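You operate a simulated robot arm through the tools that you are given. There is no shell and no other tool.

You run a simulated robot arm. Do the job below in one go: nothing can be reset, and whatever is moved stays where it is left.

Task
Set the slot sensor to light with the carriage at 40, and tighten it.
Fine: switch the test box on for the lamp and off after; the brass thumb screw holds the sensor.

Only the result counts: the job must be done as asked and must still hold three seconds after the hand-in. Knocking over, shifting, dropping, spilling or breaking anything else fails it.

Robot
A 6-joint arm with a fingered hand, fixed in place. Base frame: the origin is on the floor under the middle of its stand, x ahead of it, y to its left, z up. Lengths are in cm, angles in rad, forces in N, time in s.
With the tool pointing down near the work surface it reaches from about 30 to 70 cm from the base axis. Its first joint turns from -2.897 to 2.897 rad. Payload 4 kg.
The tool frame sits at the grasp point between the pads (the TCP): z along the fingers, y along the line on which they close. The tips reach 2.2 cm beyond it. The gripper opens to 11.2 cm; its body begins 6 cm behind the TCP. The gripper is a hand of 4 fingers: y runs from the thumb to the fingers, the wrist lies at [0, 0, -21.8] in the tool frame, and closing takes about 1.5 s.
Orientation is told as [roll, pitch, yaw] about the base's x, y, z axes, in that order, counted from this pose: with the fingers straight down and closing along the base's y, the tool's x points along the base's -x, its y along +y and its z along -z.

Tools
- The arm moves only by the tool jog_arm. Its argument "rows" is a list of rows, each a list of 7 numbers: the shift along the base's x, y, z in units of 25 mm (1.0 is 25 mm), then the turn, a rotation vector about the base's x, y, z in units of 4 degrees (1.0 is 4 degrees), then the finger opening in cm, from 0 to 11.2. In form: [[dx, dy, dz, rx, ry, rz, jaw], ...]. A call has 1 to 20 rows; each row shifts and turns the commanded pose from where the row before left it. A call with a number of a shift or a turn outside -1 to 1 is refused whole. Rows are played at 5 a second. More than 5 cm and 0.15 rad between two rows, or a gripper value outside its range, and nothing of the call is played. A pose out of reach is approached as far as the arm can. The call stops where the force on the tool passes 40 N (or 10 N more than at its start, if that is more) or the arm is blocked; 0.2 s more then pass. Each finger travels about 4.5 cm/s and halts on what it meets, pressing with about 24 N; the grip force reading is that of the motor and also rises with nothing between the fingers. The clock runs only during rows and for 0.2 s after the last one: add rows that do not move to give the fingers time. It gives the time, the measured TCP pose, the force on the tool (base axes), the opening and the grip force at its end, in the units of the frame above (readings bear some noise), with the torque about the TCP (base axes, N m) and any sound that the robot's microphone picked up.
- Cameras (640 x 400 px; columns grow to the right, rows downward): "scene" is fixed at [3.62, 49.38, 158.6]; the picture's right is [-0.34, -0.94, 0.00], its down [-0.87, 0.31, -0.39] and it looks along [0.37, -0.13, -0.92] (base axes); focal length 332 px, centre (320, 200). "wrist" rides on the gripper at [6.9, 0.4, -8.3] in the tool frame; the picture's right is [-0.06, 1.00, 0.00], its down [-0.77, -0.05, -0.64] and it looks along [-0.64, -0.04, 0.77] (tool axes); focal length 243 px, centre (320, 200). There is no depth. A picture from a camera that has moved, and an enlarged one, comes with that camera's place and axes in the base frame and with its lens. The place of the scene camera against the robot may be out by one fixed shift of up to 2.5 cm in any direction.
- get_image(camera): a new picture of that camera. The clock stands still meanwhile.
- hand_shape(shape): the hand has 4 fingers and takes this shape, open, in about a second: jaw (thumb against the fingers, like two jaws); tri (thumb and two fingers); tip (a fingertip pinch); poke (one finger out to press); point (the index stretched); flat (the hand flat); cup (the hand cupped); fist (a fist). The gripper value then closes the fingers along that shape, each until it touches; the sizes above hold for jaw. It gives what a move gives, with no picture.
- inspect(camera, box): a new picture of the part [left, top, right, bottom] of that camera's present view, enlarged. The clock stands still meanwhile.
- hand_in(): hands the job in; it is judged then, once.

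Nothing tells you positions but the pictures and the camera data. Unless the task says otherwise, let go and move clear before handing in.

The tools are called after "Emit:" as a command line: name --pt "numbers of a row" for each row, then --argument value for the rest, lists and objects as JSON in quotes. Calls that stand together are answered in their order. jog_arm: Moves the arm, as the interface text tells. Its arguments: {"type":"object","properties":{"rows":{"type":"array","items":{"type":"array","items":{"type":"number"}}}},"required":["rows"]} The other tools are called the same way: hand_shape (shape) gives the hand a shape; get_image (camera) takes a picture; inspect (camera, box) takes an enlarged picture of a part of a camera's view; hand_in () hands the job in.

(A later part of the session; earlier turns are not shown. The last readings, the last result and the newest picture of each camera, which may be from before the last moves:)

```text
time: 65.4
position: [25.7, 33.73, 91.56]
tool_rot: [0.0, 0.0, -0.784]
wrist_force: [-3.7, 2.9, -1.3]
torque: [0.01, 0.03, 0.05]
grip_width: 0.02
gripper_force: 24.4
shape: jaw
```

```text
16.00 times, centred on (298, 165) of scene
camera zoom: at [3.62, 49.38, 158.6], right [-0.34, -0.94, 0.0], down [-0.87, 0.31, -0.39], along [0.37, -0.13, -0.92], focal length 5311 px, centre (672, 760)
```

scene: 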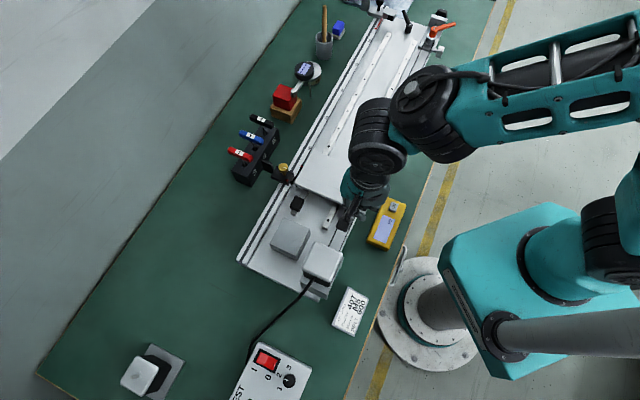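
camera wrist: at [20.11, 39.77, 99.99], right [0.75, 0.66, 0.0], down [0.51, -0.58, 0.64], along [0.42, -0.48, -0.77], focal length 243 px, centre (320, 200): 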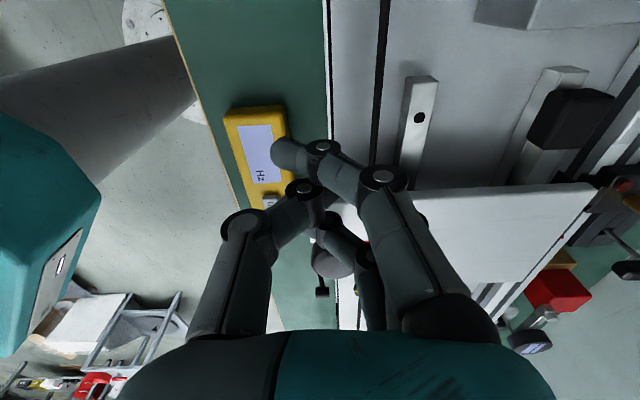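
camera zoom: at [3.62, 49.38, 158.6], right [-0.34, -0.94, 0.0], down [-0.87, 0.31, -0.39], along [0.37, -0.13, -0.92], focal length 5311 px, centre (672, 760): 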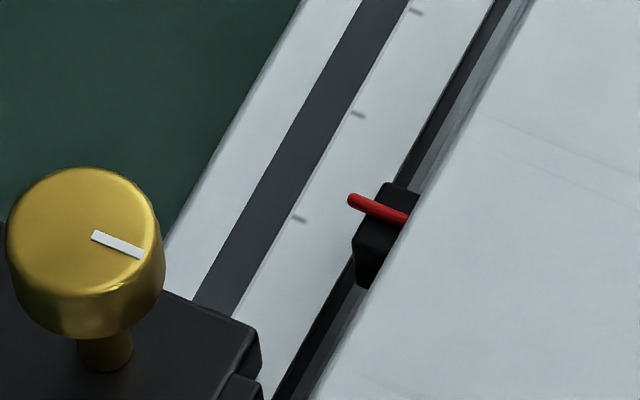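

The pointer now looks to be at about 40.4. I'll back the fingers straight off, rise and check with the square view again.

Emit:
jog_arm --pt "-0.1 0.098 0 0 0 0 0" --pt "-0.2 0.195 0 0 0 0 0" --pt "-0.2 0.195 0 0 0 0 0" --pt "0 0 0.9 0 0 0 0" --pt "0 0 0.9 0 0 0 0" --pt "0 0 0.9 0 0 0 0" --pt "0 0 0.5 0 0 0 0"

Emit:
jog_arm --pt "0.1965 0 -0.03 0 0 0.984 2" --pt "0.1965 0 -0.03 0 0 0.984 4" --pt "0.1965 0 -0.03 0 0 0.984 6" --pt "0.1965 0 -0.03 0 0 0.984 8" --pt "0.1965 0 -0.03 0 0 0.984 9" --pt "0.1965 0 -0.03 0 0 0.984 10" --pt "0.1965 0 -0.03 0 0 0.984 11" --pt "0.1965 0 -0.03 0 0 0.984 11" --pt "0.1965 0 -0.03 0 0 0.984 11" --pt "0.1965 0 -0.03 0 0 0.984 11" --pt "0.1965 0 -0.03 0 0 0.984 11" --pt "0.1965 0 -0.03 0 0 0.984 11"

Emit:
jog_arm --pt "0.1965 0 -0.03 0 0 0.984 11" --pt "0.1965 0 -0.03 0 0 0.984 11" --pt "0.1965 0 -0.03 0 0 0.984 11" --pt "0.1965 0 -0.03 0 0 0.984 11" --pt "0.1965 0 -0.03 0 0 0.984 11" --pt "0.1965 0 -0.03 0 0 0.984 11" --pt "0.1965 0 -0.03 0 0 0.984 11" --pt "0.1965 0 -0.03 0 0 0.984 11" --pt "0.1965 0 -0.03 0 0 0.984 11" --pt "0.1965 0 -0.03 0 0 0.984 11" --pt "0.1965 0 -0.03 0 0 0.984 11" --pt "0 0 0 0 0 0 11"

Emit:
get_image --camera "wrist"

Emit:
inspect --camera "wrist" --box '[296, 180, 344, 210]'

```text
time: 67.0
position: [24.28, 35.14, 99.44]
tool_rot: [-0.001, 0.0, -0.787]
wrist_force: [0.0, -0.1, -0.2]
torque: [-0.01, 0.0, 0.01]
grip_width: 0.0
gripper_force: 24.3
shape: jaw
```

```text
time: 69.6
position: [30.31, 35.14, 98.62]
tool_rot: [0.0, 0.001, 0.04]
wrist_force: [0.6, -0.8, 0.0]
torque: [0.02, -0.03, -0.01]
grip_width: 10.96
gripper_force: 0.0
shape: jaw
```

```text
time: 72.2
position: [35.76, 35.03, 97.85]
tool_rot: [-0.001, 0.0, 0.798]
wrist_force: [1.0, -0.3, -0.1]
torque: [0.01, -0.01, 0.02]
grip_width: 10.99
gripper_force: 0.1
shape: jaw
```

```text
taken
camera wrist: at [30.54, 30.27, 106.26], right [-0.67, 0.74, 0.0], down [0.57, 0.51, 0.64], along [0.48, 0.43, -0.77], focal length 243 px, centre (320, 200)
```

wrist: 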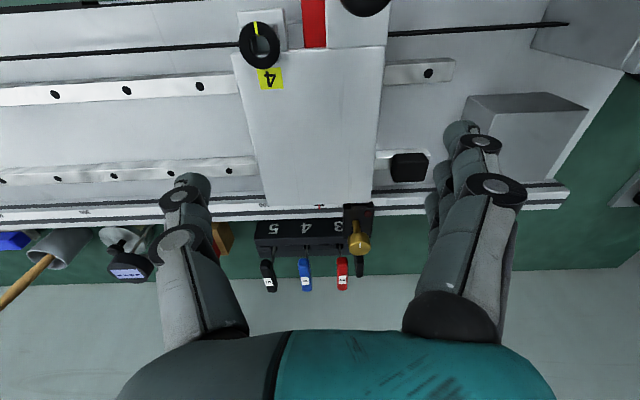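

```text
13.33 times, centred on (320, 195) of wrist
camera zoom: at [30.54, 30.27, 106.26], right [-0.67, 0.74, 0.0], down [0.57, 0.51, 0.64], along [0.48, 0.43, -0.77], focal length 3235 px, centre (320, 267)
```

zoom: 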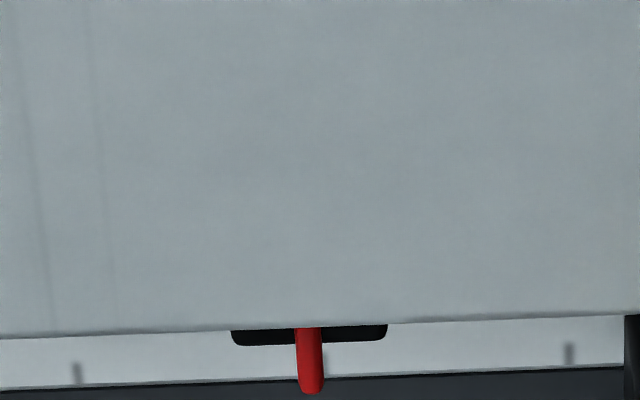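

The carriage now reads about 40.5 ± 0.3, which I'll accept. Next is the brass thumb screw, so I'll zoom in on the sensor.

Emit:
inspect --camera "wrist" --box '[320, 195, 400, 285]'

Emit:
inspect --camera "scene" --box '[256, 150, 306, 190]'

Emit:
inspect --camera "wrist" --box '[240, 195, 400, 300]'

```text
4.44 times, centred on (360, 240) of wrist
camera zoom: at [30.54, 30.27, 106.26], right [-0.67, 0.74, 0.0], down [0.57, 0.51, 0.64], along [0.48, 0.43, -0.77], focal length 1078 px, centre (142, 22)
```

zoom: 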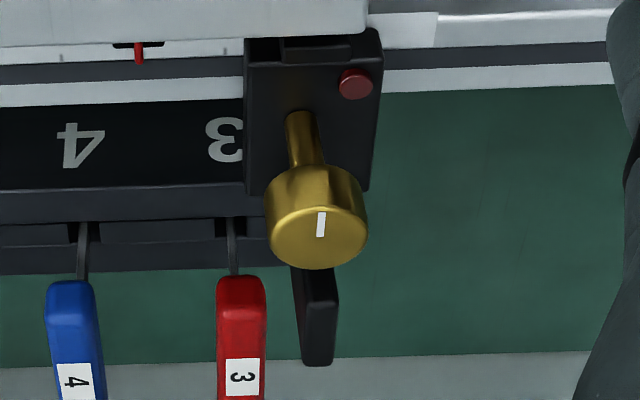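

```text
10.00 times, centred on (281, 170) of scene
camera zoom: at [3.62, 49.38, 158.6], right [-0.34, -0.94, 0.0], down [-0.87, 0.31, -0.39], along [0.37, -0.13, -0.92], focal length 3320 px, centre (710, 500)
```

zoom: 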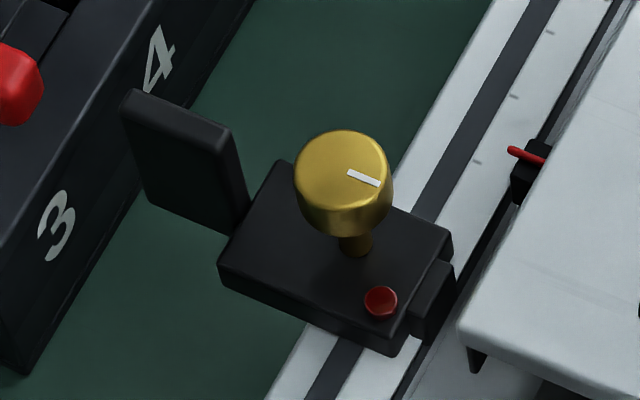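

```text
3.81 times, centred on (320, 248) of wrist
camera zoom: at [30.54, 30.27, 106.26], right [-0.67, 0.74, 0.0], down [0.57, 0.51, 0.64], along [0.48, 0.43, -0.77], focal length 924 px, centre (320, 19)
```

zoom: 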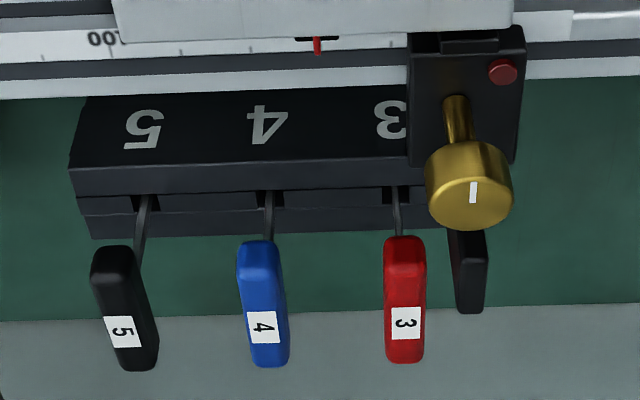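

The brass head is about 2.1 cm wide, spans z≈90.2–91.6 and is centred near [41.15, 45.0]. A tall fin stands outboard of it, so a narrow pinch is safer. I'll try the "tip" shape here in free air and see its geometry.

Emit:
hand_shape --shape "tip"

Emit:
get_image --camera "wrist"

Emit:
get_image --camera "scene"

```text
time: 73.1
position: [35.68, 35.01, 97.91]
tool_rot: [0.0, -0.002, 0.795]
wrist_force: [0.5, 0.0, 0.2]
torque: [0.02, -0.03, 0.0]
grip_width: 11.21
gripper_force: 0.0
shape: tip
```

```text
taken
camera wrist: at [30.52, 30.27, 106.25], right [-0.67, 0.74, 0.0], down [0.57, 0.51, 0.64], along [0.48, 0.43, -0.77], focal length 243 px, centre (320, 200)
```

wrist: 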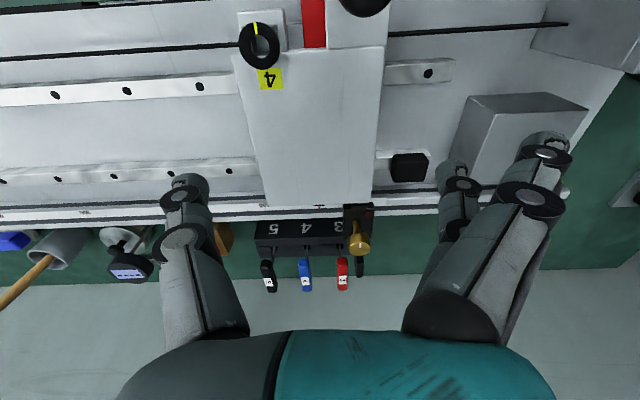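

```text
taken
```

scene: 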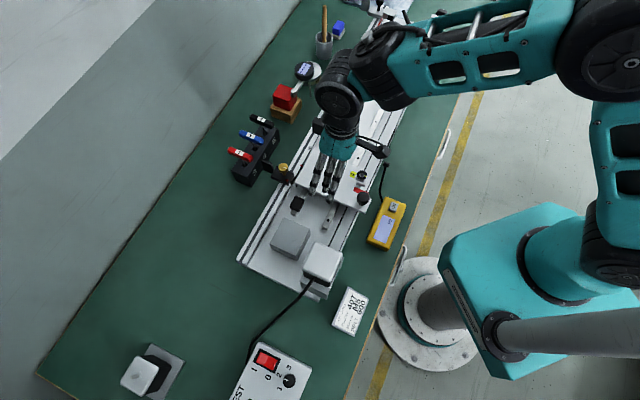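

Emit:
jog_arm --pt "0 0 0 0 0 0 8" --pt "0 0 0 0 0 0 6" --pt "0 0 0 0 0 0 4" --pt "0 0 0 0 0 0 2" --pt "0 0 0 0 0 0 2" --pt "0 0 0 0 0 0 2"

Emit:
get_image --camera "wrist"

Emit:
inspect --camera "scene" --box '[280, 110, 400, 220]'

```text
time: 74.5
position: [35.78, 34.9, 97.86]
tool_rot: [0.0, 0.0, 0.795]
wrist_force: [0.0, 0.6, 0.2]
torque: [0.02, -0.02, -0.01]
grip_width: 2.05
gripper_force: 0.1
shape: tip
```

```text
taken
camera wrist: at [30.52, 30.27, 106.26], right [-0.67, 0.74, 0.0], down [0.57, 0.51, 0.64], along [0.48, 0.43, -0.77], focal length 243 px, centre (320, 200)
```

wrist: 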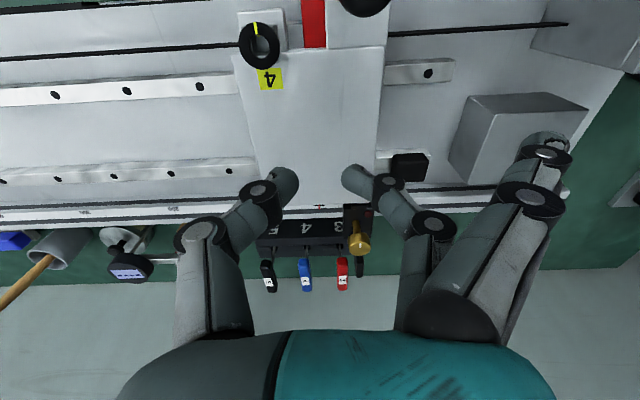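

```text
3.64 times, centred on (340, 165) of scene
camera zoom: at [3.62, 49.38, 158.6], right [-0.34, -0.94, 0.0], down [-0.87, 0.31, -0.39], along [0.37, -0.13, -0.92], focal length 1207 px, centre (247, 327)
```

zoom: 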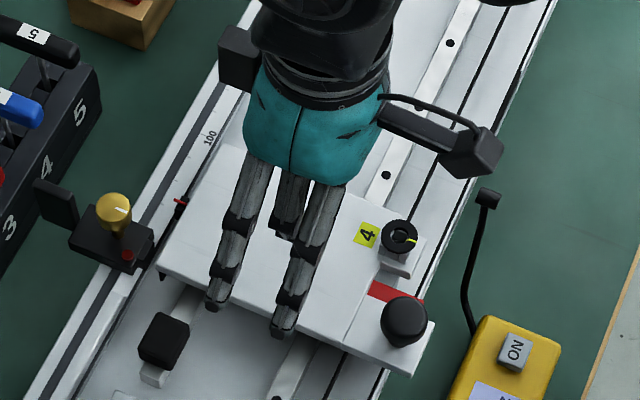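

"Tip" gives a clean thumb-and-middle-finger pinch with the other fingers flared out, which suits the thumb screw. First I'll switch the test box on so the lamp gives feedback. I'll raise the hand and travel to a view of the box.

Emit:
jog_arm --pt "0 0 1 0 0 0 2" --pt "0 0 1 0 0 0 2" --pt "0 0 1 0 0 0 2" --pt "0 0 1 0 0 0 2" --pt "-0.97 0.444 0 0 0 0 2" --pt "-0.97 0.444 0 0 0 0 2" --pt "-0.97 0.444 0 0 0 0 2" --pt "-0.97 0.444 0 0 0 0 2" --pt "-0.97 0.444 0 0 0 0 2" --pt "-0.97 0.444 0 0 0 0 2" --pt "-0.97 0.444 0 0 0 0 2" --pt "-0.97 0.444 0 0 0 0 2" --pt "-0.97 0.444 0 0 0 0 2" --pt "-0.97 0.444 0 0 0 0 2" --pt "-0.97 0.444 0 0 0 0 2" --pt "-0.97 0.444 0 0 0 0 2" --pt "-0.97 0.444 0 0 0 0 2" --pt "-0.97 0.444 0 0 0 0 2" --pt "-0.97 0.444 0 0 0 0 2" --pt "-0.97 0.444 0 0 0 0 2"

Emit:
get_image --camera "wrist"

Emit:
get_image --camera "scene"

```text
time: 78.9
position: [-0.45, 52.81, 109.14]
tool_rot: [0.022, -0.015, 0.743]
wrist_force: [-0.6, 1.3, -0.1]
torque: [0.0, 0.01, -0.01]
grip_width: 2.08
gripper_force: 0.1
shape: tip
stopped in row 20: the arm was blocked; the commanded pose is now the measured one
```

```text
taken
camera wrist: at [-5.81, 48.13, 117.46], right [-0.63, 0.78, 0.02], down [0.6, 0.46, 0.65], along [0.5, 0.42, -0.76], focal length 243 px, centre (320, 200)
```

wrist: 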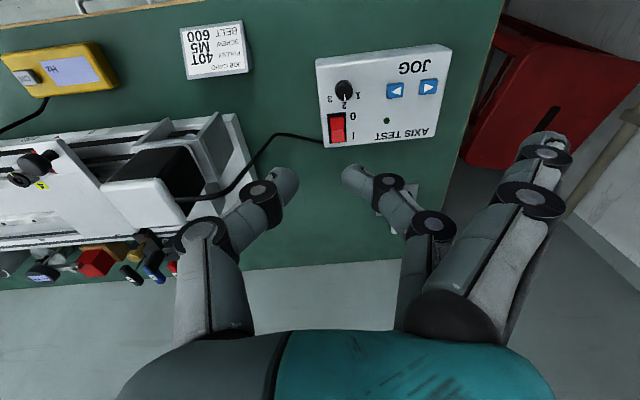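

```text
taken
```

scene: 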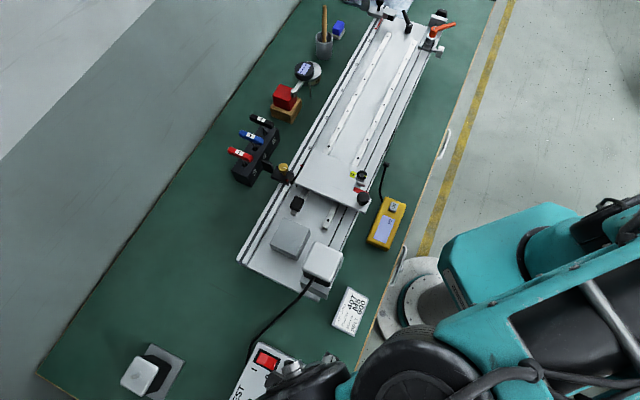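

The arm hit a limit at the very end of that move but nothing was touched. The test box is in view with the rocker, a selector, two JOG buttons and an LED. Zooming in.

Emit:
inspect --camera "wrist" --box '[300, 30, 460, 160]'

Emit:
inspect --camera "wrist" --box '[315, 100, 363, 150]'

Emit:
inspect --camera "wrist" --box '[0, 80, 260, 290]'

```text
3.08 times, centred on (380, 95) of wrist
camera zoom: at [-5.81, 48.13, 117.46], right [-0.63, 0.78, 0.02], down [0.6, 0.46, 0.65], along [0.5, 0.42, -0.76], focal length 746 px, centre (135, 523)
```

zoom: 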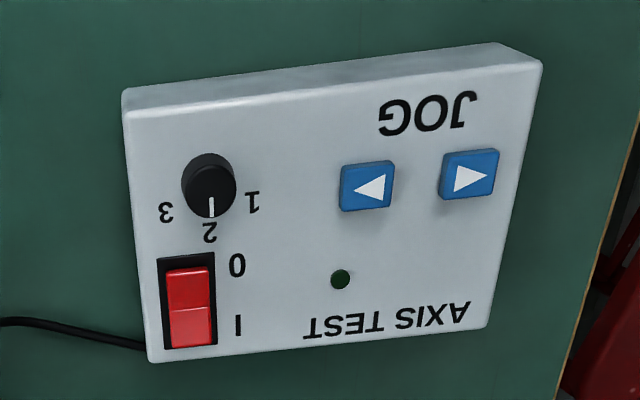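

```text
8.00 times, centred on (339, 125) of wrist
camera zoom: at [-5.81, 48.13, 117.46], right [-0.63, 0.78, 0.02], down [0.6, 0.46, 0.65], along [0.5, 0.42, -0.76], focal length 1941 px, centre (168, 800)
```

zoom: 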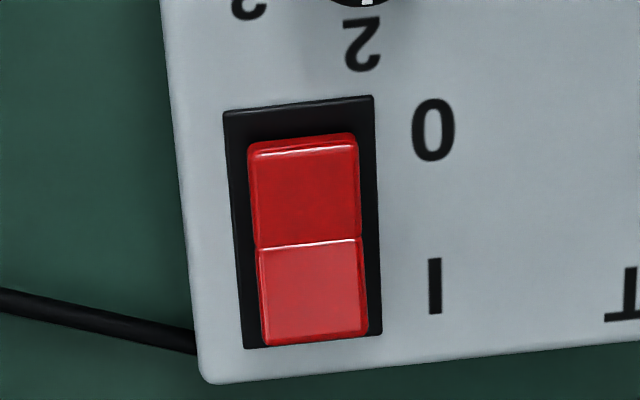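

```text
1.90 times, centred on (130, 185) of wrist
camera zoom: at [-5.81, 48.13, 117.46], right [-0.63, 0.78, 0.02], down [0.6, 0.46, 0.65], along [0.5, 0.42, -0.76], focal length 462 px, centre (682, 229)
```

zoom: 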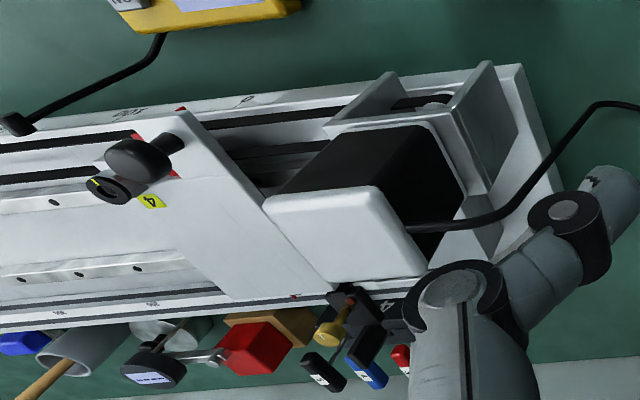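

The rocker's I half is the one away from the selector, and the LED is dark, so the box is off. I'll level the hand, turn the yaw a bit and take a second view to triangulate the rocker. I'll also switch to the poke shape.

Emit:
jog_arm --pt "0 0 0 -0.08 0.05 -0.9 2" --pt "0 0 0 -0.08 0.05 -0.9 2" --pt "0 0 0 -0.08 0.05 -0.9 2" --pt "0 0 0 -0.08 0.05 -0.9 2"

Emit:
hand_shape --shape "poke"

Emit:
get_image --camera "wrist"

Emit:
get_image --camera "scene"

```text
time: 79.9
position: [-0.66, 52.8, 109.15]
tool_rot: [0.01, 0.009, 0.493]
wrist_force: [-0.1, 0.0, 0.5]
torque: [0.01, 0.02, 0.01]
grip_width: 2.04
gripper_force: 0.1
shape: tip
```

```text
time: 80.8
position: [-0.52, 52.75, 109.27]
tool_rot: [0.01, 0.008, 0.495]
wrist_force: [0.8, 0.3, 0.2]
torque: [-0.01, 0.04, -0.02]
grip_width: 0.0
gripper_force: 0.1
shape: poke
```

```text
taken
camera wrist: at [-6.72, 49.79, 117.59], right [-0.42, 0.91, 0.01], down [0.7, 0.32, 0.64], along [0.57, 0.27, -0.77], focal length 243 px, centre (320, 200)
```

wrist: 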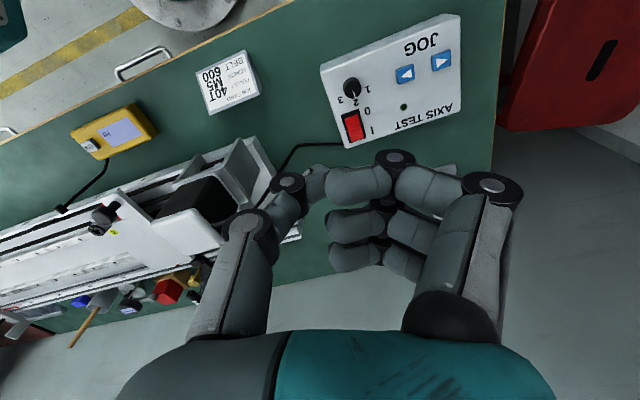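

```text
taken
```

scene: 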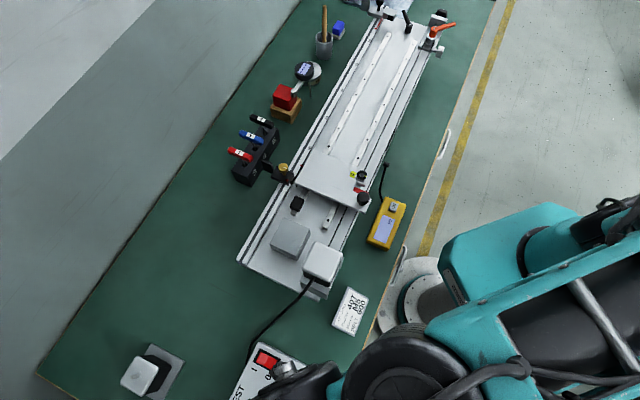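

Emit:
hand_shape --shape "point"

Emit:
get_image --camera "wrist"

```text
time: 81.7
position: [-0.53, 52.83, 109.18]
tool_rot: [0.011, 0.008, 0.494]
wrist_force: [1.0, 0.1, -0.3]
torque: [0.0, 0.02, 0.0]
grip_width: 10.58
gripper_force: 0.0
shape: point
```

```text
taken
camera wrist: at [-6.72, 49.79, 117.59], right [-0.42, 0.91, 0.01], down [0.7, 0.32, 0.64], along [0.57, 0.27, -0.77], focal length 243 px, centre (320, 200)
```

wrist: 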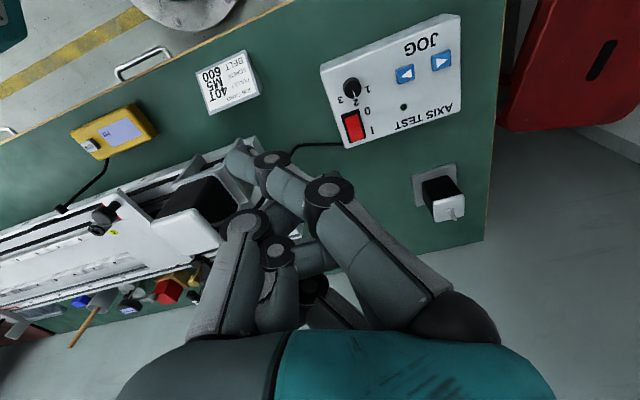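

Neither poke nor point extends a finger straight down here, so the closed "tip" pinch is the better presser. I'll turn it so its flared fingers point off the box, and get a second view.

Emit:
hand_shape --shape "tip"

Emit:
jog_arm --pt "0 0 0 -0.02 -0.02 -0.963 8" --pt "0 0 0 -0.02 -0.02 -0.963 6" --pt "0 0 0 -0.02 -0.02 -0.963 4" --pt "0 0 0 -0.02 -0.02 -0.963 2" --pt "0 0 0 -0.02 -0.02 -0.963 1" --pt "0 0 0 0 -0.02 -0.963 0" --pt "0 0 0 0 0 -0.963 0" --pt "0 0 0 0 0 -0.963 0" --pt "0 0 0 0 0 -0.963 0" --pt "0 0 0 0 0 -0.963 0" --pt "0 0 0 0 0 -0.963 0" --pt "0 0 0 0 0 -0.963 0" --pt "0 0 0 0 0 -0.963 0" --pt "0 0 0 0 0 -0.963 0" --pt "0 0 0 0 0 -0.963 0" --pt "0 0 0 0 0 -0.963 0" --pt "0 0 0 0 0 -0.963 0" --pt "0 0 0 0 0 -0.963 0" --pt "0 0 0 0 0 -0.963 0"

Emit:
get_image --camera "wrist"

Emit:
get_image --camera "scene"

```text
time: 82.6
position: [-0.55, 52.88, 109.29]
tool_rot: [0.01, 0.008, 0.494]
wrist_force: [-0.2, -0.1, 0.0]
torque: [-0.02, 0.0, -0.05]
grip_width: 11.17
gripper_force: 0.0
shape: tip
```

```text
time: 86.6
position: [-0.55, 52.77, 109.15]
tool_rot: [0.002, 0.002, -0.782]
wrist_force: [0.5, 0.2, 0.3]
torque: [0.04, -0.01, 0.0]
grip_width: 0.01
gripper_force: 24.3
shape: tip
```

```text
taken
camera wrist: at [-5.17, 57.91, 117.54], right [0.75, 0.66, 0.0], down [0.51, -0.58, 0.64], along [0.42, -0.48, -0.77], focal length 243 px, centre (320, 200)
```

wrist: 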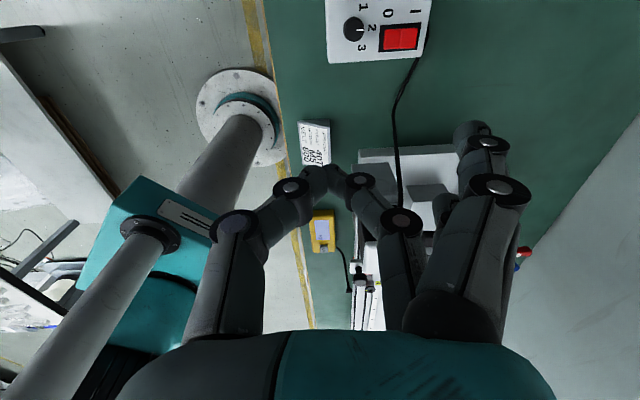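

```text
taken
```

scene: 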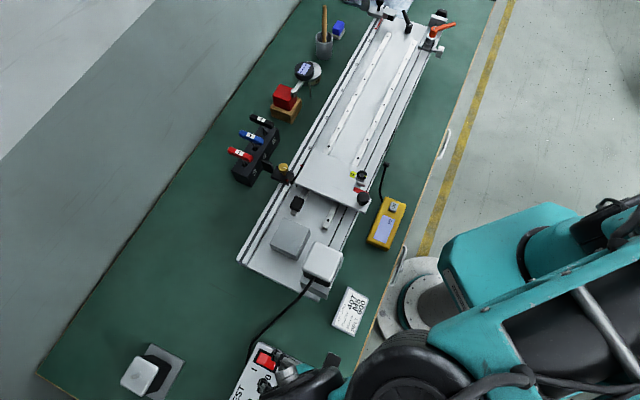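

Emit:
inspect --camera "wrist" --box '[320, 0, 440, 75]'

Emit:
inspect --camera "wrist" --box '[250, 100, 400, 200]'

Emit:
inspect --camera "scene" --box '[230, 330, 350, 400]'

```text
5.33 times, centred on (380, 38) of wrist
camera zoom: at [-5.17, 57.91, 117.54], right [0.75, 0.66, 0.0], down [0.51, -0.58, 0.64], along [0.42, -0.48, -0.77], focal length 1294 px, centre (0, 1067)
```

zoom: 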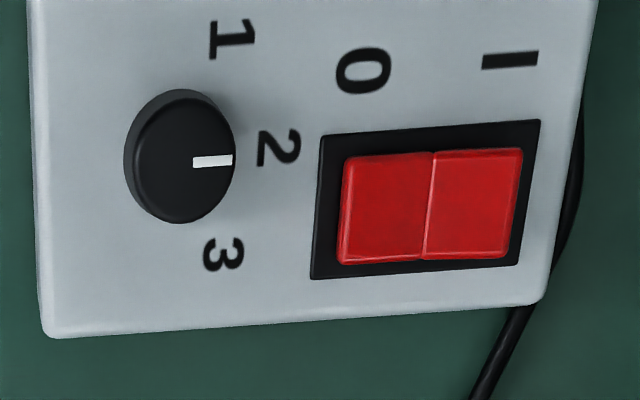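

```text
4.00 times, centred on (325, 150) of wrist
camera zoom: at [-5.17, 57.91, 117.54], right [0.75, 0.66, 0.0], down [0.51, -0.58, 0.64], along [0.42, -0.48, -0.77], focal length 970 px, centre (300, 400)
```

zoom: 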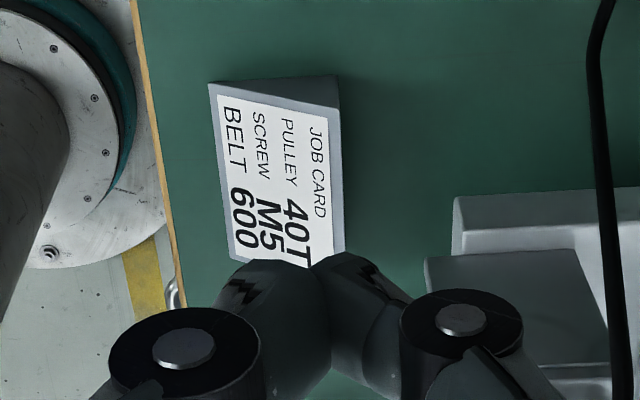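

```text
5.33 times, centred on (290, 365) of scene
camera zoom: at [3.62, 49.38, 158.6], right [-0.34, -0.94, 0.0], down [-0.87, 0.31, -0.39], along [0.37, -0.13, -0.92], focal length 1770 px, centre (480, -680)
```

zoom: 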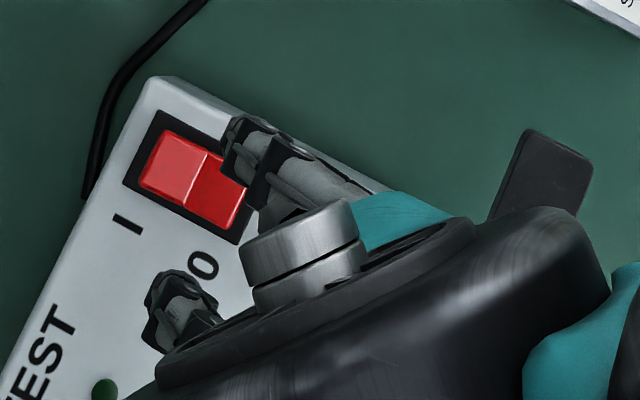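

Rays put the I half of the rocker near [5.5, 62.1] at z≈81–83. I'll move above it and look again from closer.

Emit:
jog_arm --pt "0.484 0.746 -0.5 0 0 0 0" --pt "0.484 0.746 -0.5 0 0 0 0" --pt "0.484 0.746 -0.5 0 0 0 0" --pt "0.484 0.746 -0.5 0 0 0 0" --pt "0.484 0.746 -0.5 0 0 0 0" --pt "0 0 -0.5 0 0 0 0" --pt "0 0 0 0 0 0 0"

Emit:
get_image --camera "wrist"

Emit:
get_image --camera "scene"

```text
time: 88.2
position: [5.45, 62.01, 101.61]
tool_rot: [0.001, 0.002, -0.784]
wrist_force: [0.0, 0.3, -0.3]
torque: [0.0, -0.01, -0.01]
grip_width: 0.01
gripper_force: 24.2
shape: tip
```

```text
taken
camera wrist: at [0.9, 67.15, 110.0], right [0.75, 0.66, 0.0], down [0.51, -0.58, 0.64], along [0.42, -0.48, -0.77], focal length 243 px, centre (320, 200)
```

wrist: 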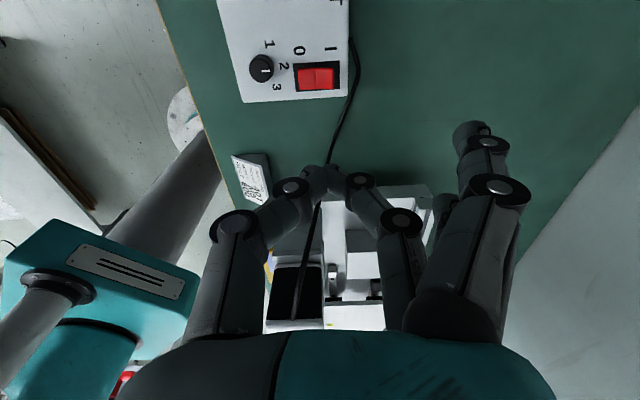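

```text
taken
```

scene: 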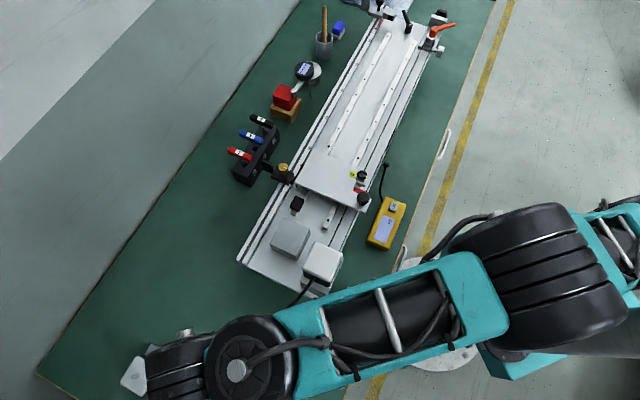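

Emit:
inspect --camera "wrist" --box '[270, 45, 370, 110]'

```text
6.15 times, centred on (320, 78) of wrist
camera zoom: at [0.9, 67.15, 110.0], right [0.75, 0.66, 0.0], down [0.51, -0.58, 0.64], along [0.42, -0.48, -0.77], focal length 1493 px, centre (320, 954)
```

zoom: 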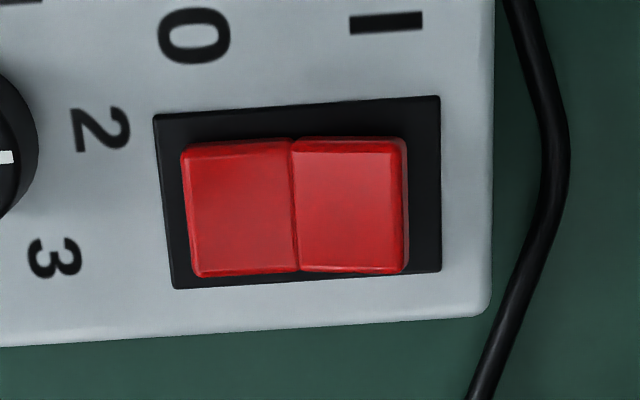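

The I half comes out at [5.9, 62.35, 81.0] and the 0 half at [4.5, 61.0, 80.6]. I'll centre over the outer part of the I half and descend to just above it.

Emit:
jog_arm --pt "0.13 0.118 -0.8 0 0 0 0" --pt "0.13 0.118 -0.8 0 0 0 0" --pt "0 0 -0.9 0 0 0 0" --pt "0 0 -0.9 0 0 0 0" --pt "0 0 -0.9 0 0 0 0" --pt "0 0 -0.9 0 0 0 0" --pt "0 0 -0.9 0 0 0 0" --pt "0 0 0 0 0 0 0"

Emit:
get_image --camera "wrist"

Emit:
inspect --camera "wrist" --box '[260, 100, 380, 200]'

```text
time: 90.0
position: [6.12, 62.62, 86.61]
tool_rot: [0.001, 0.001, -0.783]
wrist_force: [0.2, 0.4, 0.2]
torque: [0.0, -0.02, 0.04]
grip_width: 0.02
gripper_force: 23.6
shape: tip
```

```text
taken
camera wrist: at [1.47, 67.78, 94.89], right [0.75, 0.66, 0.0], down [0.51, -0.58, 0.64], along [0.42, -0.48, -0.77], focal length 243 px, centre (320, 200)
```

wrist: 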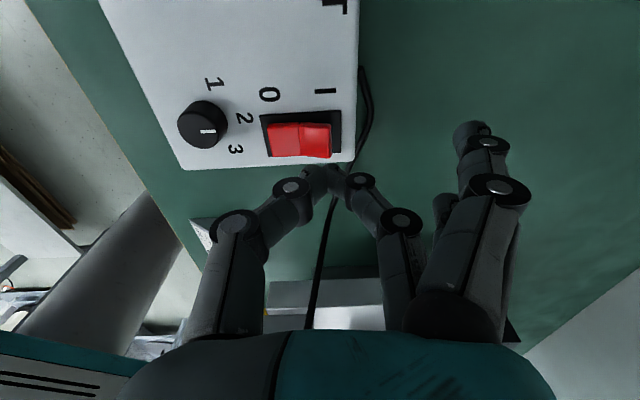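

```text
4.00 times, centred on (320, 150) of wrist
camera zoom: at [1.47, 67.78, 94.89], right [0.75, 0.66, 0.0], down [0.51, -0.58, 0.64], along [0.42, -0.48, -0.77], focal length 970 px, centre (320, 400)
```

zoom: 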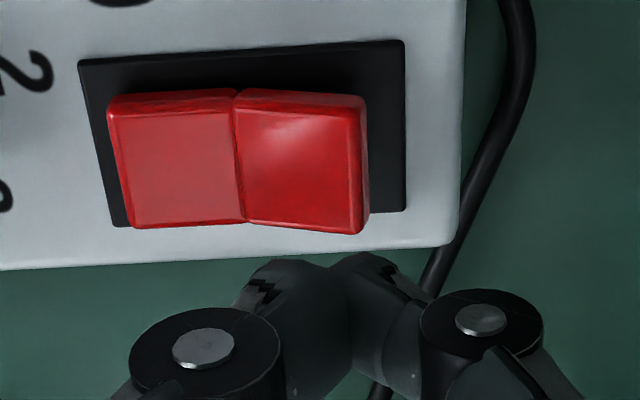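

The tool axis falls on the I half, slightly outward of its centre. Descending slowly to press.

Emit:
jog_arm --pt "0 0 -0.4 0 0 0 0" --pt "0 0 -0.3 0 0 0 0" --pt "0 0 -0.08 0 0 0 0" --pt "0 0 -0.08 0 0 0 0" --pt "0 0 -0.08 0 0 0 0" --pt "0 0 0 0 0 0 0"

Emit:
inspect --camera "wrist" --box '[240, 60, 400, 200]'

```text
time: 91.4
position: [6.13, 62.64, 84.13]
tool_rot: [0.002, 0.002, -0.784]
wrist_force: [0.5, -0.1, -0.1]
torque: [0.0, -0.01, -0.04]
grip_width: 0.0
gripper_force: 23.7
shape: tip
```

```text
2.86 times, centred on (320, 130) of wrist
camera zoom: at [1.56, 67.73, 92.52], right [0.75, 0.66, 0.0], down [0.51, -0.58, 0.64], along [0.42, -0.48, -0.77], focal length 693 px, centre (320, 400)
```

zoom: 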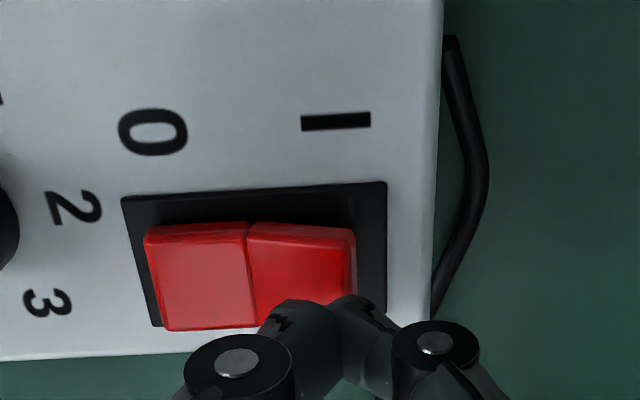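

I'll shift 0.4 cm to centre across the rocker's width, then press on down.

Emit:
jog_arm --pt "-0.12 0.12 0 0 0 0 0" --pt "0 0 -0.06 0 0 0 0" --pt "0 0 -0.06 0 0 0 0" --pt "0 0 -0.06 0 0 0 0" --pt "0 0 0 0 0 0 0"

Emit:
inspect --camera "wrist" --box '[240, 60, 400, 200]'

```text
time: 92.6
position: [5.87, 62.86, 83.58]
tool_rot: [0.0, 0.003, -0.784]
wrist_force: [-0.1, -0.5, 0.1]
torque: [-0.04, -0.02, 0.01]
grip_width: 0.0
gripper_force: 23.8
shape: tip
```

```text
2.86 times, centred on (320, 130) of wrist
camera zoom: at [1.32, 68.06, 92.03], right [0.75, 0.66, 0.0], down [0.51, -0.58, 0.64], along [0.42, -0.48, -0.77], focal length 693 px, centre (320, 400)
```

zoom: 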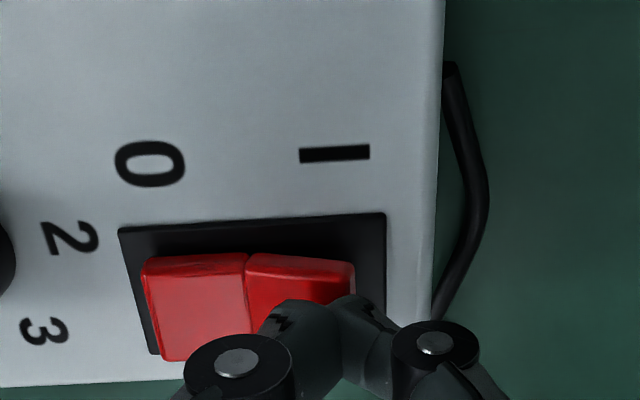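

Emit:
jog_arm --pt "0 0 -0.06 0 0 0 0" --pt "0 0 -0.06 0 0 0 0" --pt "0 0 -0.06 0 0 0 0" --pt "0 0 0 0 0 0 0"

Emit:
inspect --camera "wrist" --box '[240, 60, 400, 200]'

```text
time: 93.6
position: [5.78, 62.99, 83.2]
tool_rot: [0.001, 0.001, -0.784]
wrist_force: [0.3, -0.4, -0.1]
torque: [-0.01, 0.01, -0.02]
grip_width: 0.02
gripper_force: 23.6
shape: tip
```

```text
2.86 times, centred on (320, 130) of wrist
camera zoom: at [1.27, 68.11, 91.59], right [0.75, 0.66, 0.0], down [0.51, -0.58, 0.64], along [0.42, -0.48, -0.77], focal length 693 px, centre (320, 400)
```

zoom: 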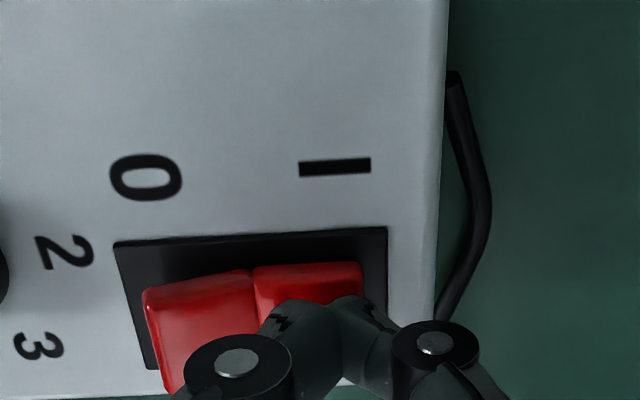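

The rocker seems to have flipped, with the 0 half now standing proud. I'll rise and check the LED and the sensor.

Emit:
jog_arm --pt "0 0 0.5 0 0 0 0" --pt "0 0 1 0 0 0 0" --pt "0 0 1 0 0 0 0" --pt "0 0 1 0 0 0 0" --pt "0 0 1 0 0 0 0" --pt "0 0 1 0 0 0 0" --pt "0 0 1 0 0 0 0" --pt "0 0 1 0 0 0 0" --pt "0 0 1 0 0 0 0"

Emit:
get_image --camera "wrist"

Emit:
inspect --camera "wrist" --box '[230, 0, 390, 110]'

Emit:
inspect --camera "scene" --box '[256, 150, 306, 190]'

Emit:
get_image --camera "scene"

```text
time: 95.6
position: [5.87, 62.93, 104.58]
tool_rot: [0.001, 0.004, -0.783]
wrist_force: [0.2, -0.4, -0.2]
torque: [-0.01, 0.01, 0.01]
grip_width: 0.02
gripper_force: 23.1
shape: tip
```

```text
taken
camera wrist: at [1.15, 68.01, 112.99], right [0.75, 0.66, 0.0], down [0.51, -0.58, 0.64], along [0.42, -0.48, -0.77], focal length 243 px, centre (320, 200)
```

wrist: 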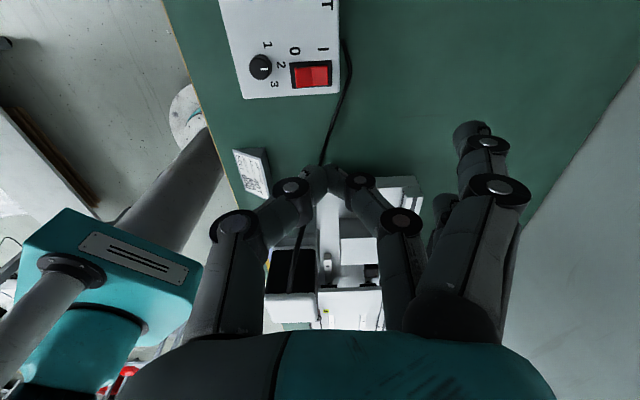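

```text
3.64 times, centred on (310, 55) of wrist
camera zoom: at [1.15, 68.01, 112.99], right [0.75, 0.66, 0.0], down [0.51, -0.58, 0.64], along [0.42, -0.48, -0.77], focal length 882 px, centre (356, 727)
```

zoom: 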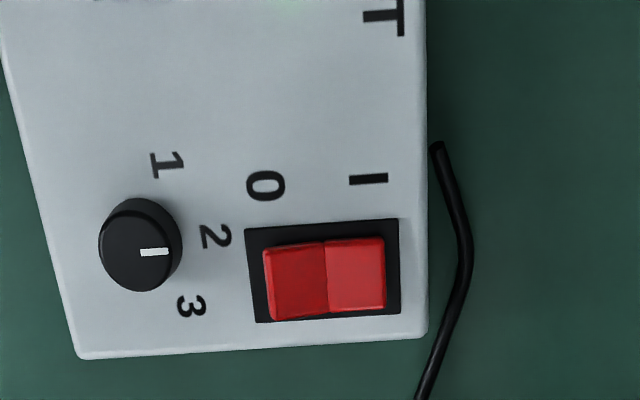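

```text
10.00 times, centred on (281, 170) of scene
camera zoom: at [3.62, 49.38, 158.6], right [-0.34, -0.94, 0.0], down [-0.87, 0.31, -0.39], along [0.37, -0.13, -0.92], focal length 3320 px, centre (710, 500)
```

zoom: 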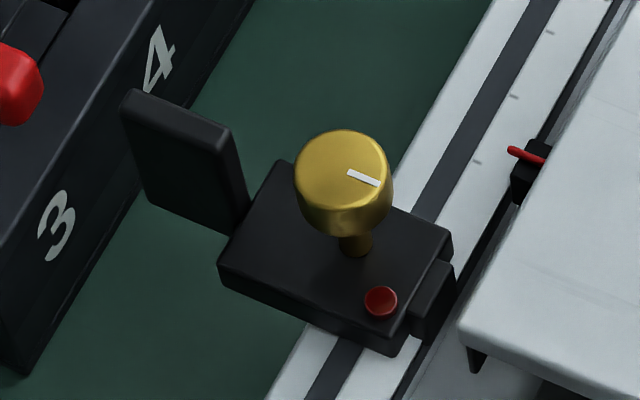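

```text
taken
```

scene: 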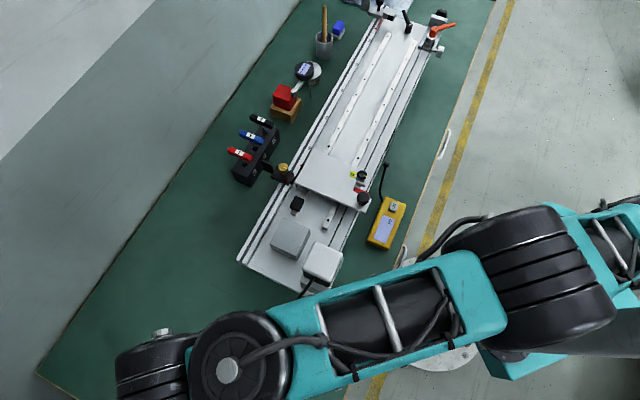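

The rocker is on I and a green glow shows at the LED. The carriage hasn't moved. Now I'll travel to above the brass screw and turn toward the grip orientation.

Emit:
jog_arm --pt "0.941 -0.478 0 0 0 0.914 3" --pt "0.941 -0.478 0 0 0 0.914 5" --pt "0.941 -0.478 0 0 0 0.914 5" --pt "0.941 -0.478 0 0 0 0.914 5" --pt "0.941 -0.478 0 0 0 0.914 5" --pt "0.941 -0.478 0 0 0 0.914 5" --pt "0.941 -0.478 0 0 0 0.914 5" --pt "0.941 -0.478 0 0 0 0.914 5" --pt "0.941 -0.478 0 0 0 0.914 5" --pt "0.941 -0.478 0 0 0 0.914 5" --pt "0.941 -0.478 0 0 0 0.914 5" --pt "0.941 -0.478 0 0 0 0.914 5" --pt "0.941 -0.478 0 0 0 0.914 5" --pt "0.941 -0.478 0 0 0 0.914 5" --pt "0.941 -0.478 0 0 0 0.914 5" --pt "0 0 0 0 0 0 5"

Emit:
hand_shape --shape "jaw"

Emit:
hand_shape --shape "tip"

Emit:
get_image --camera "wrist"

Emit:
get_image --camera "scene"

```text
time: 99.0
position: [41.02, 45.08, 104.48]
tool_rot: [-0.001, 0.004, 0.176]
wrist_force: [-0.6, 0.9, -0.4]
torque: [0.01, 0.0, -0.01]
grip_width: 4.92
gripper_force: 0.2
shape: tip
```

```text
time: 99.9
position: [41.19, 45.12, 104.45]
tool_rot: [0.002, 0.003, 0.174]
wrist_force: [0.3, 0.1, 0.8]
torque: [-0.02, -0.03, 0.0]
grip_width: 11.21
gripper_force: 0.1
shape: jaw
```

```text
time: 100.8
position: [41.06, 45.09, 104.4]
tool_rot: [0.001, 0.002, 0.175]
wrist_force: [0.2, 0.5, 0.3]
torque: [-0.02, 0.0, -0.02]
grip_width: 11.2
gripper_force: 0.0
shape: tip
```

```text
taken
camera wrist: at [34.2, 44.23, 112.86], right [-0.11, 0.99, 0.0], down [0.76, 0.08, 0.64], along [0.64, 0.07, -0.77], focal length 243 px, centre (320, 200)
```

wrist: 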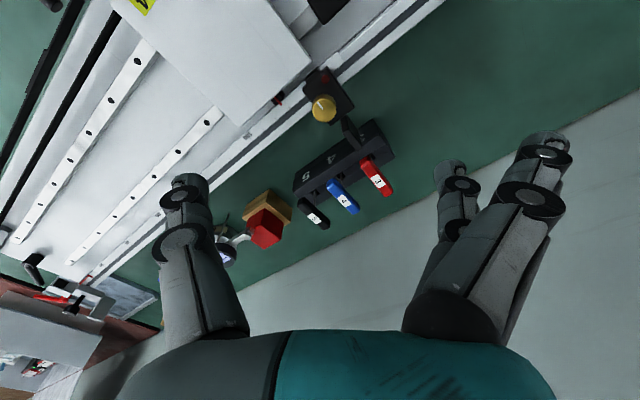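

```text
taken
```

scene: 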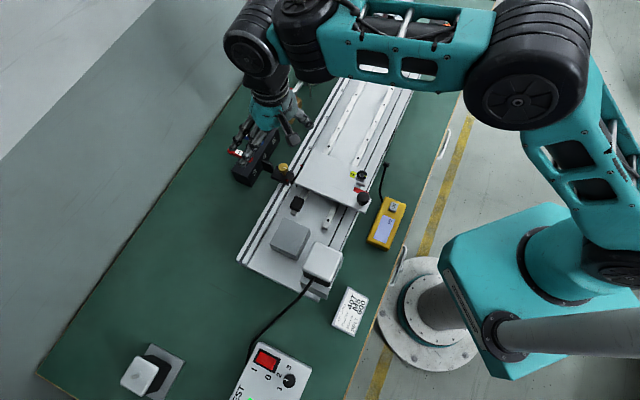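

Emit:
inspect --camera "wrist" --box '[280, 60, 400, 150]'

Emit:
inspect --camera "scene" --box '[220, 330, 320, 400]'

```text
4.44 times, centred on (340, 105) of wrist
camera zoom: at [34.2, 44.23, 112.86], right [-0.11, 0.99, 0.0], down [0.76, 0.08, 0.64], along [0.64, 0.07, -0.77], focal length 1078 px, centre (231, 622)
```

zoom: 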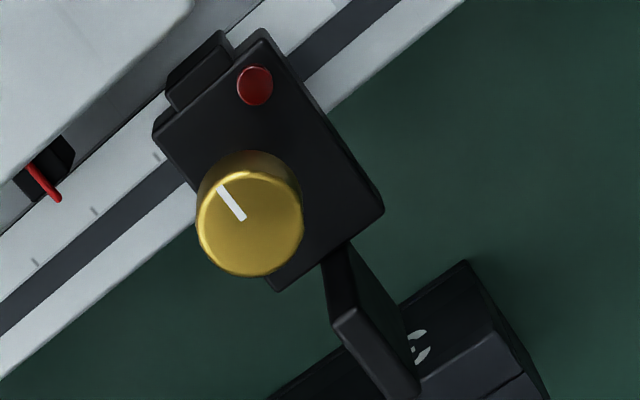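

```text
5.71 times, centred on (270, 365) of scene
camera zoom: at [3.62, 49.38, 158.6], right [-0.34, -0.94, 0.0], down [-0.87, 0.31, -0.39], along [0.37, -0.13, -0.92], focal length 1897 px, centre (606, -743)
```

zoom: 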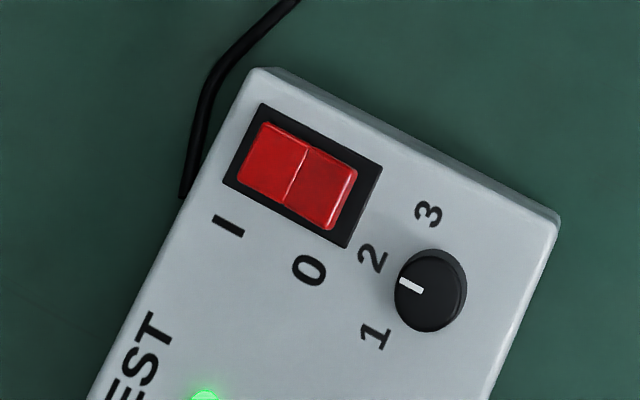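

The LED is lit and the sensor lamp is still dark, as expected. The brass head is about 0.5 cm from my axis, so I'll correct to [41.6, 45.5] and come down to just above it.

Emit:
jog_arm --pt "0.108 0.092 -0.7 0 0 0 8" --pt "0.108 0.092 -0.7 0 0 0 5" --pt "0 0 -0.7 0 0 0 5" --pt "0 0 -0.7 0 0 0 5" --pt "0 0 -0.6 0 0 0 5" --pt "0 0 0 0 0 0 5"

Emit:
get_image --camera "wrist"

Emit:
inspect --camera "wrist" --box '[260, 110, 400, 210]'

Emit:
inspect --camera "scene" --box '[220, 100, 340, 200]'

```text
time: 102.2
position: [41.65, 45.53, 95.83]
tool_rot: [0.003, 0.002, 0.174]
wrist_force: [0.9, 0.1, 0.3]
torque: [0.02, 0.0, 0.02]
grip_width: 5.08
gripper_force: 0.0
shape: tip
```

```text
taken
camera wrist: at [34.79, 44.69, 104.27], right [-0.11, 0.99, 0.0], down [0.76, 0.08, 0.64], along [0.64, 0.07, -0.77], focal length 243 px, centre (320, 200)
```

wrist: 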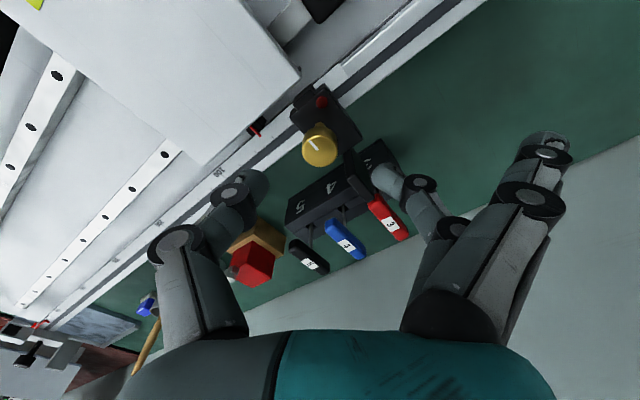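

```text
4.00 times, centred on (330, 160) of wrist
camera zoom: at [34.79, 44.69, 104.27], right [-0.11, 0.99, 0.0], down [0.76, 0.08, 0.64], along [0.64, 0.07, -0.77], focal length 970 px, centre (280, 360)
```

zoom: 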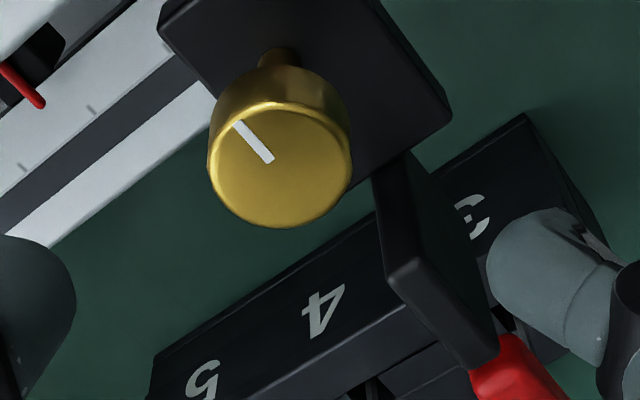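

```text
4.00 times, centred on (280, 150) of scene
camera zoom: at [3.62, 49.38, 158.6], right [-0.34, -0.94, 0.0], down [-0.87, 0.31, -0.39], along [0.37, -0.13, -0.92], focal length 1328 px, centre (480, 400)
```

zoom: 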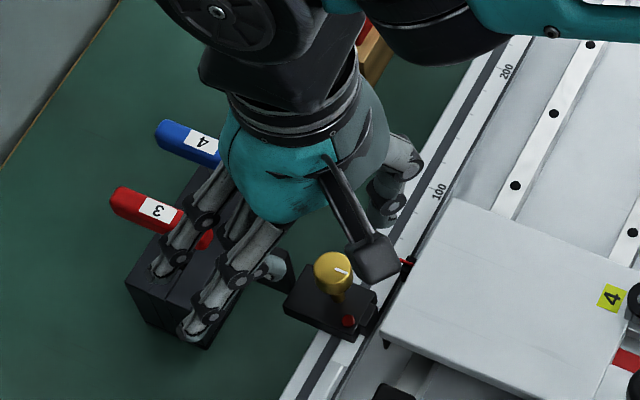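

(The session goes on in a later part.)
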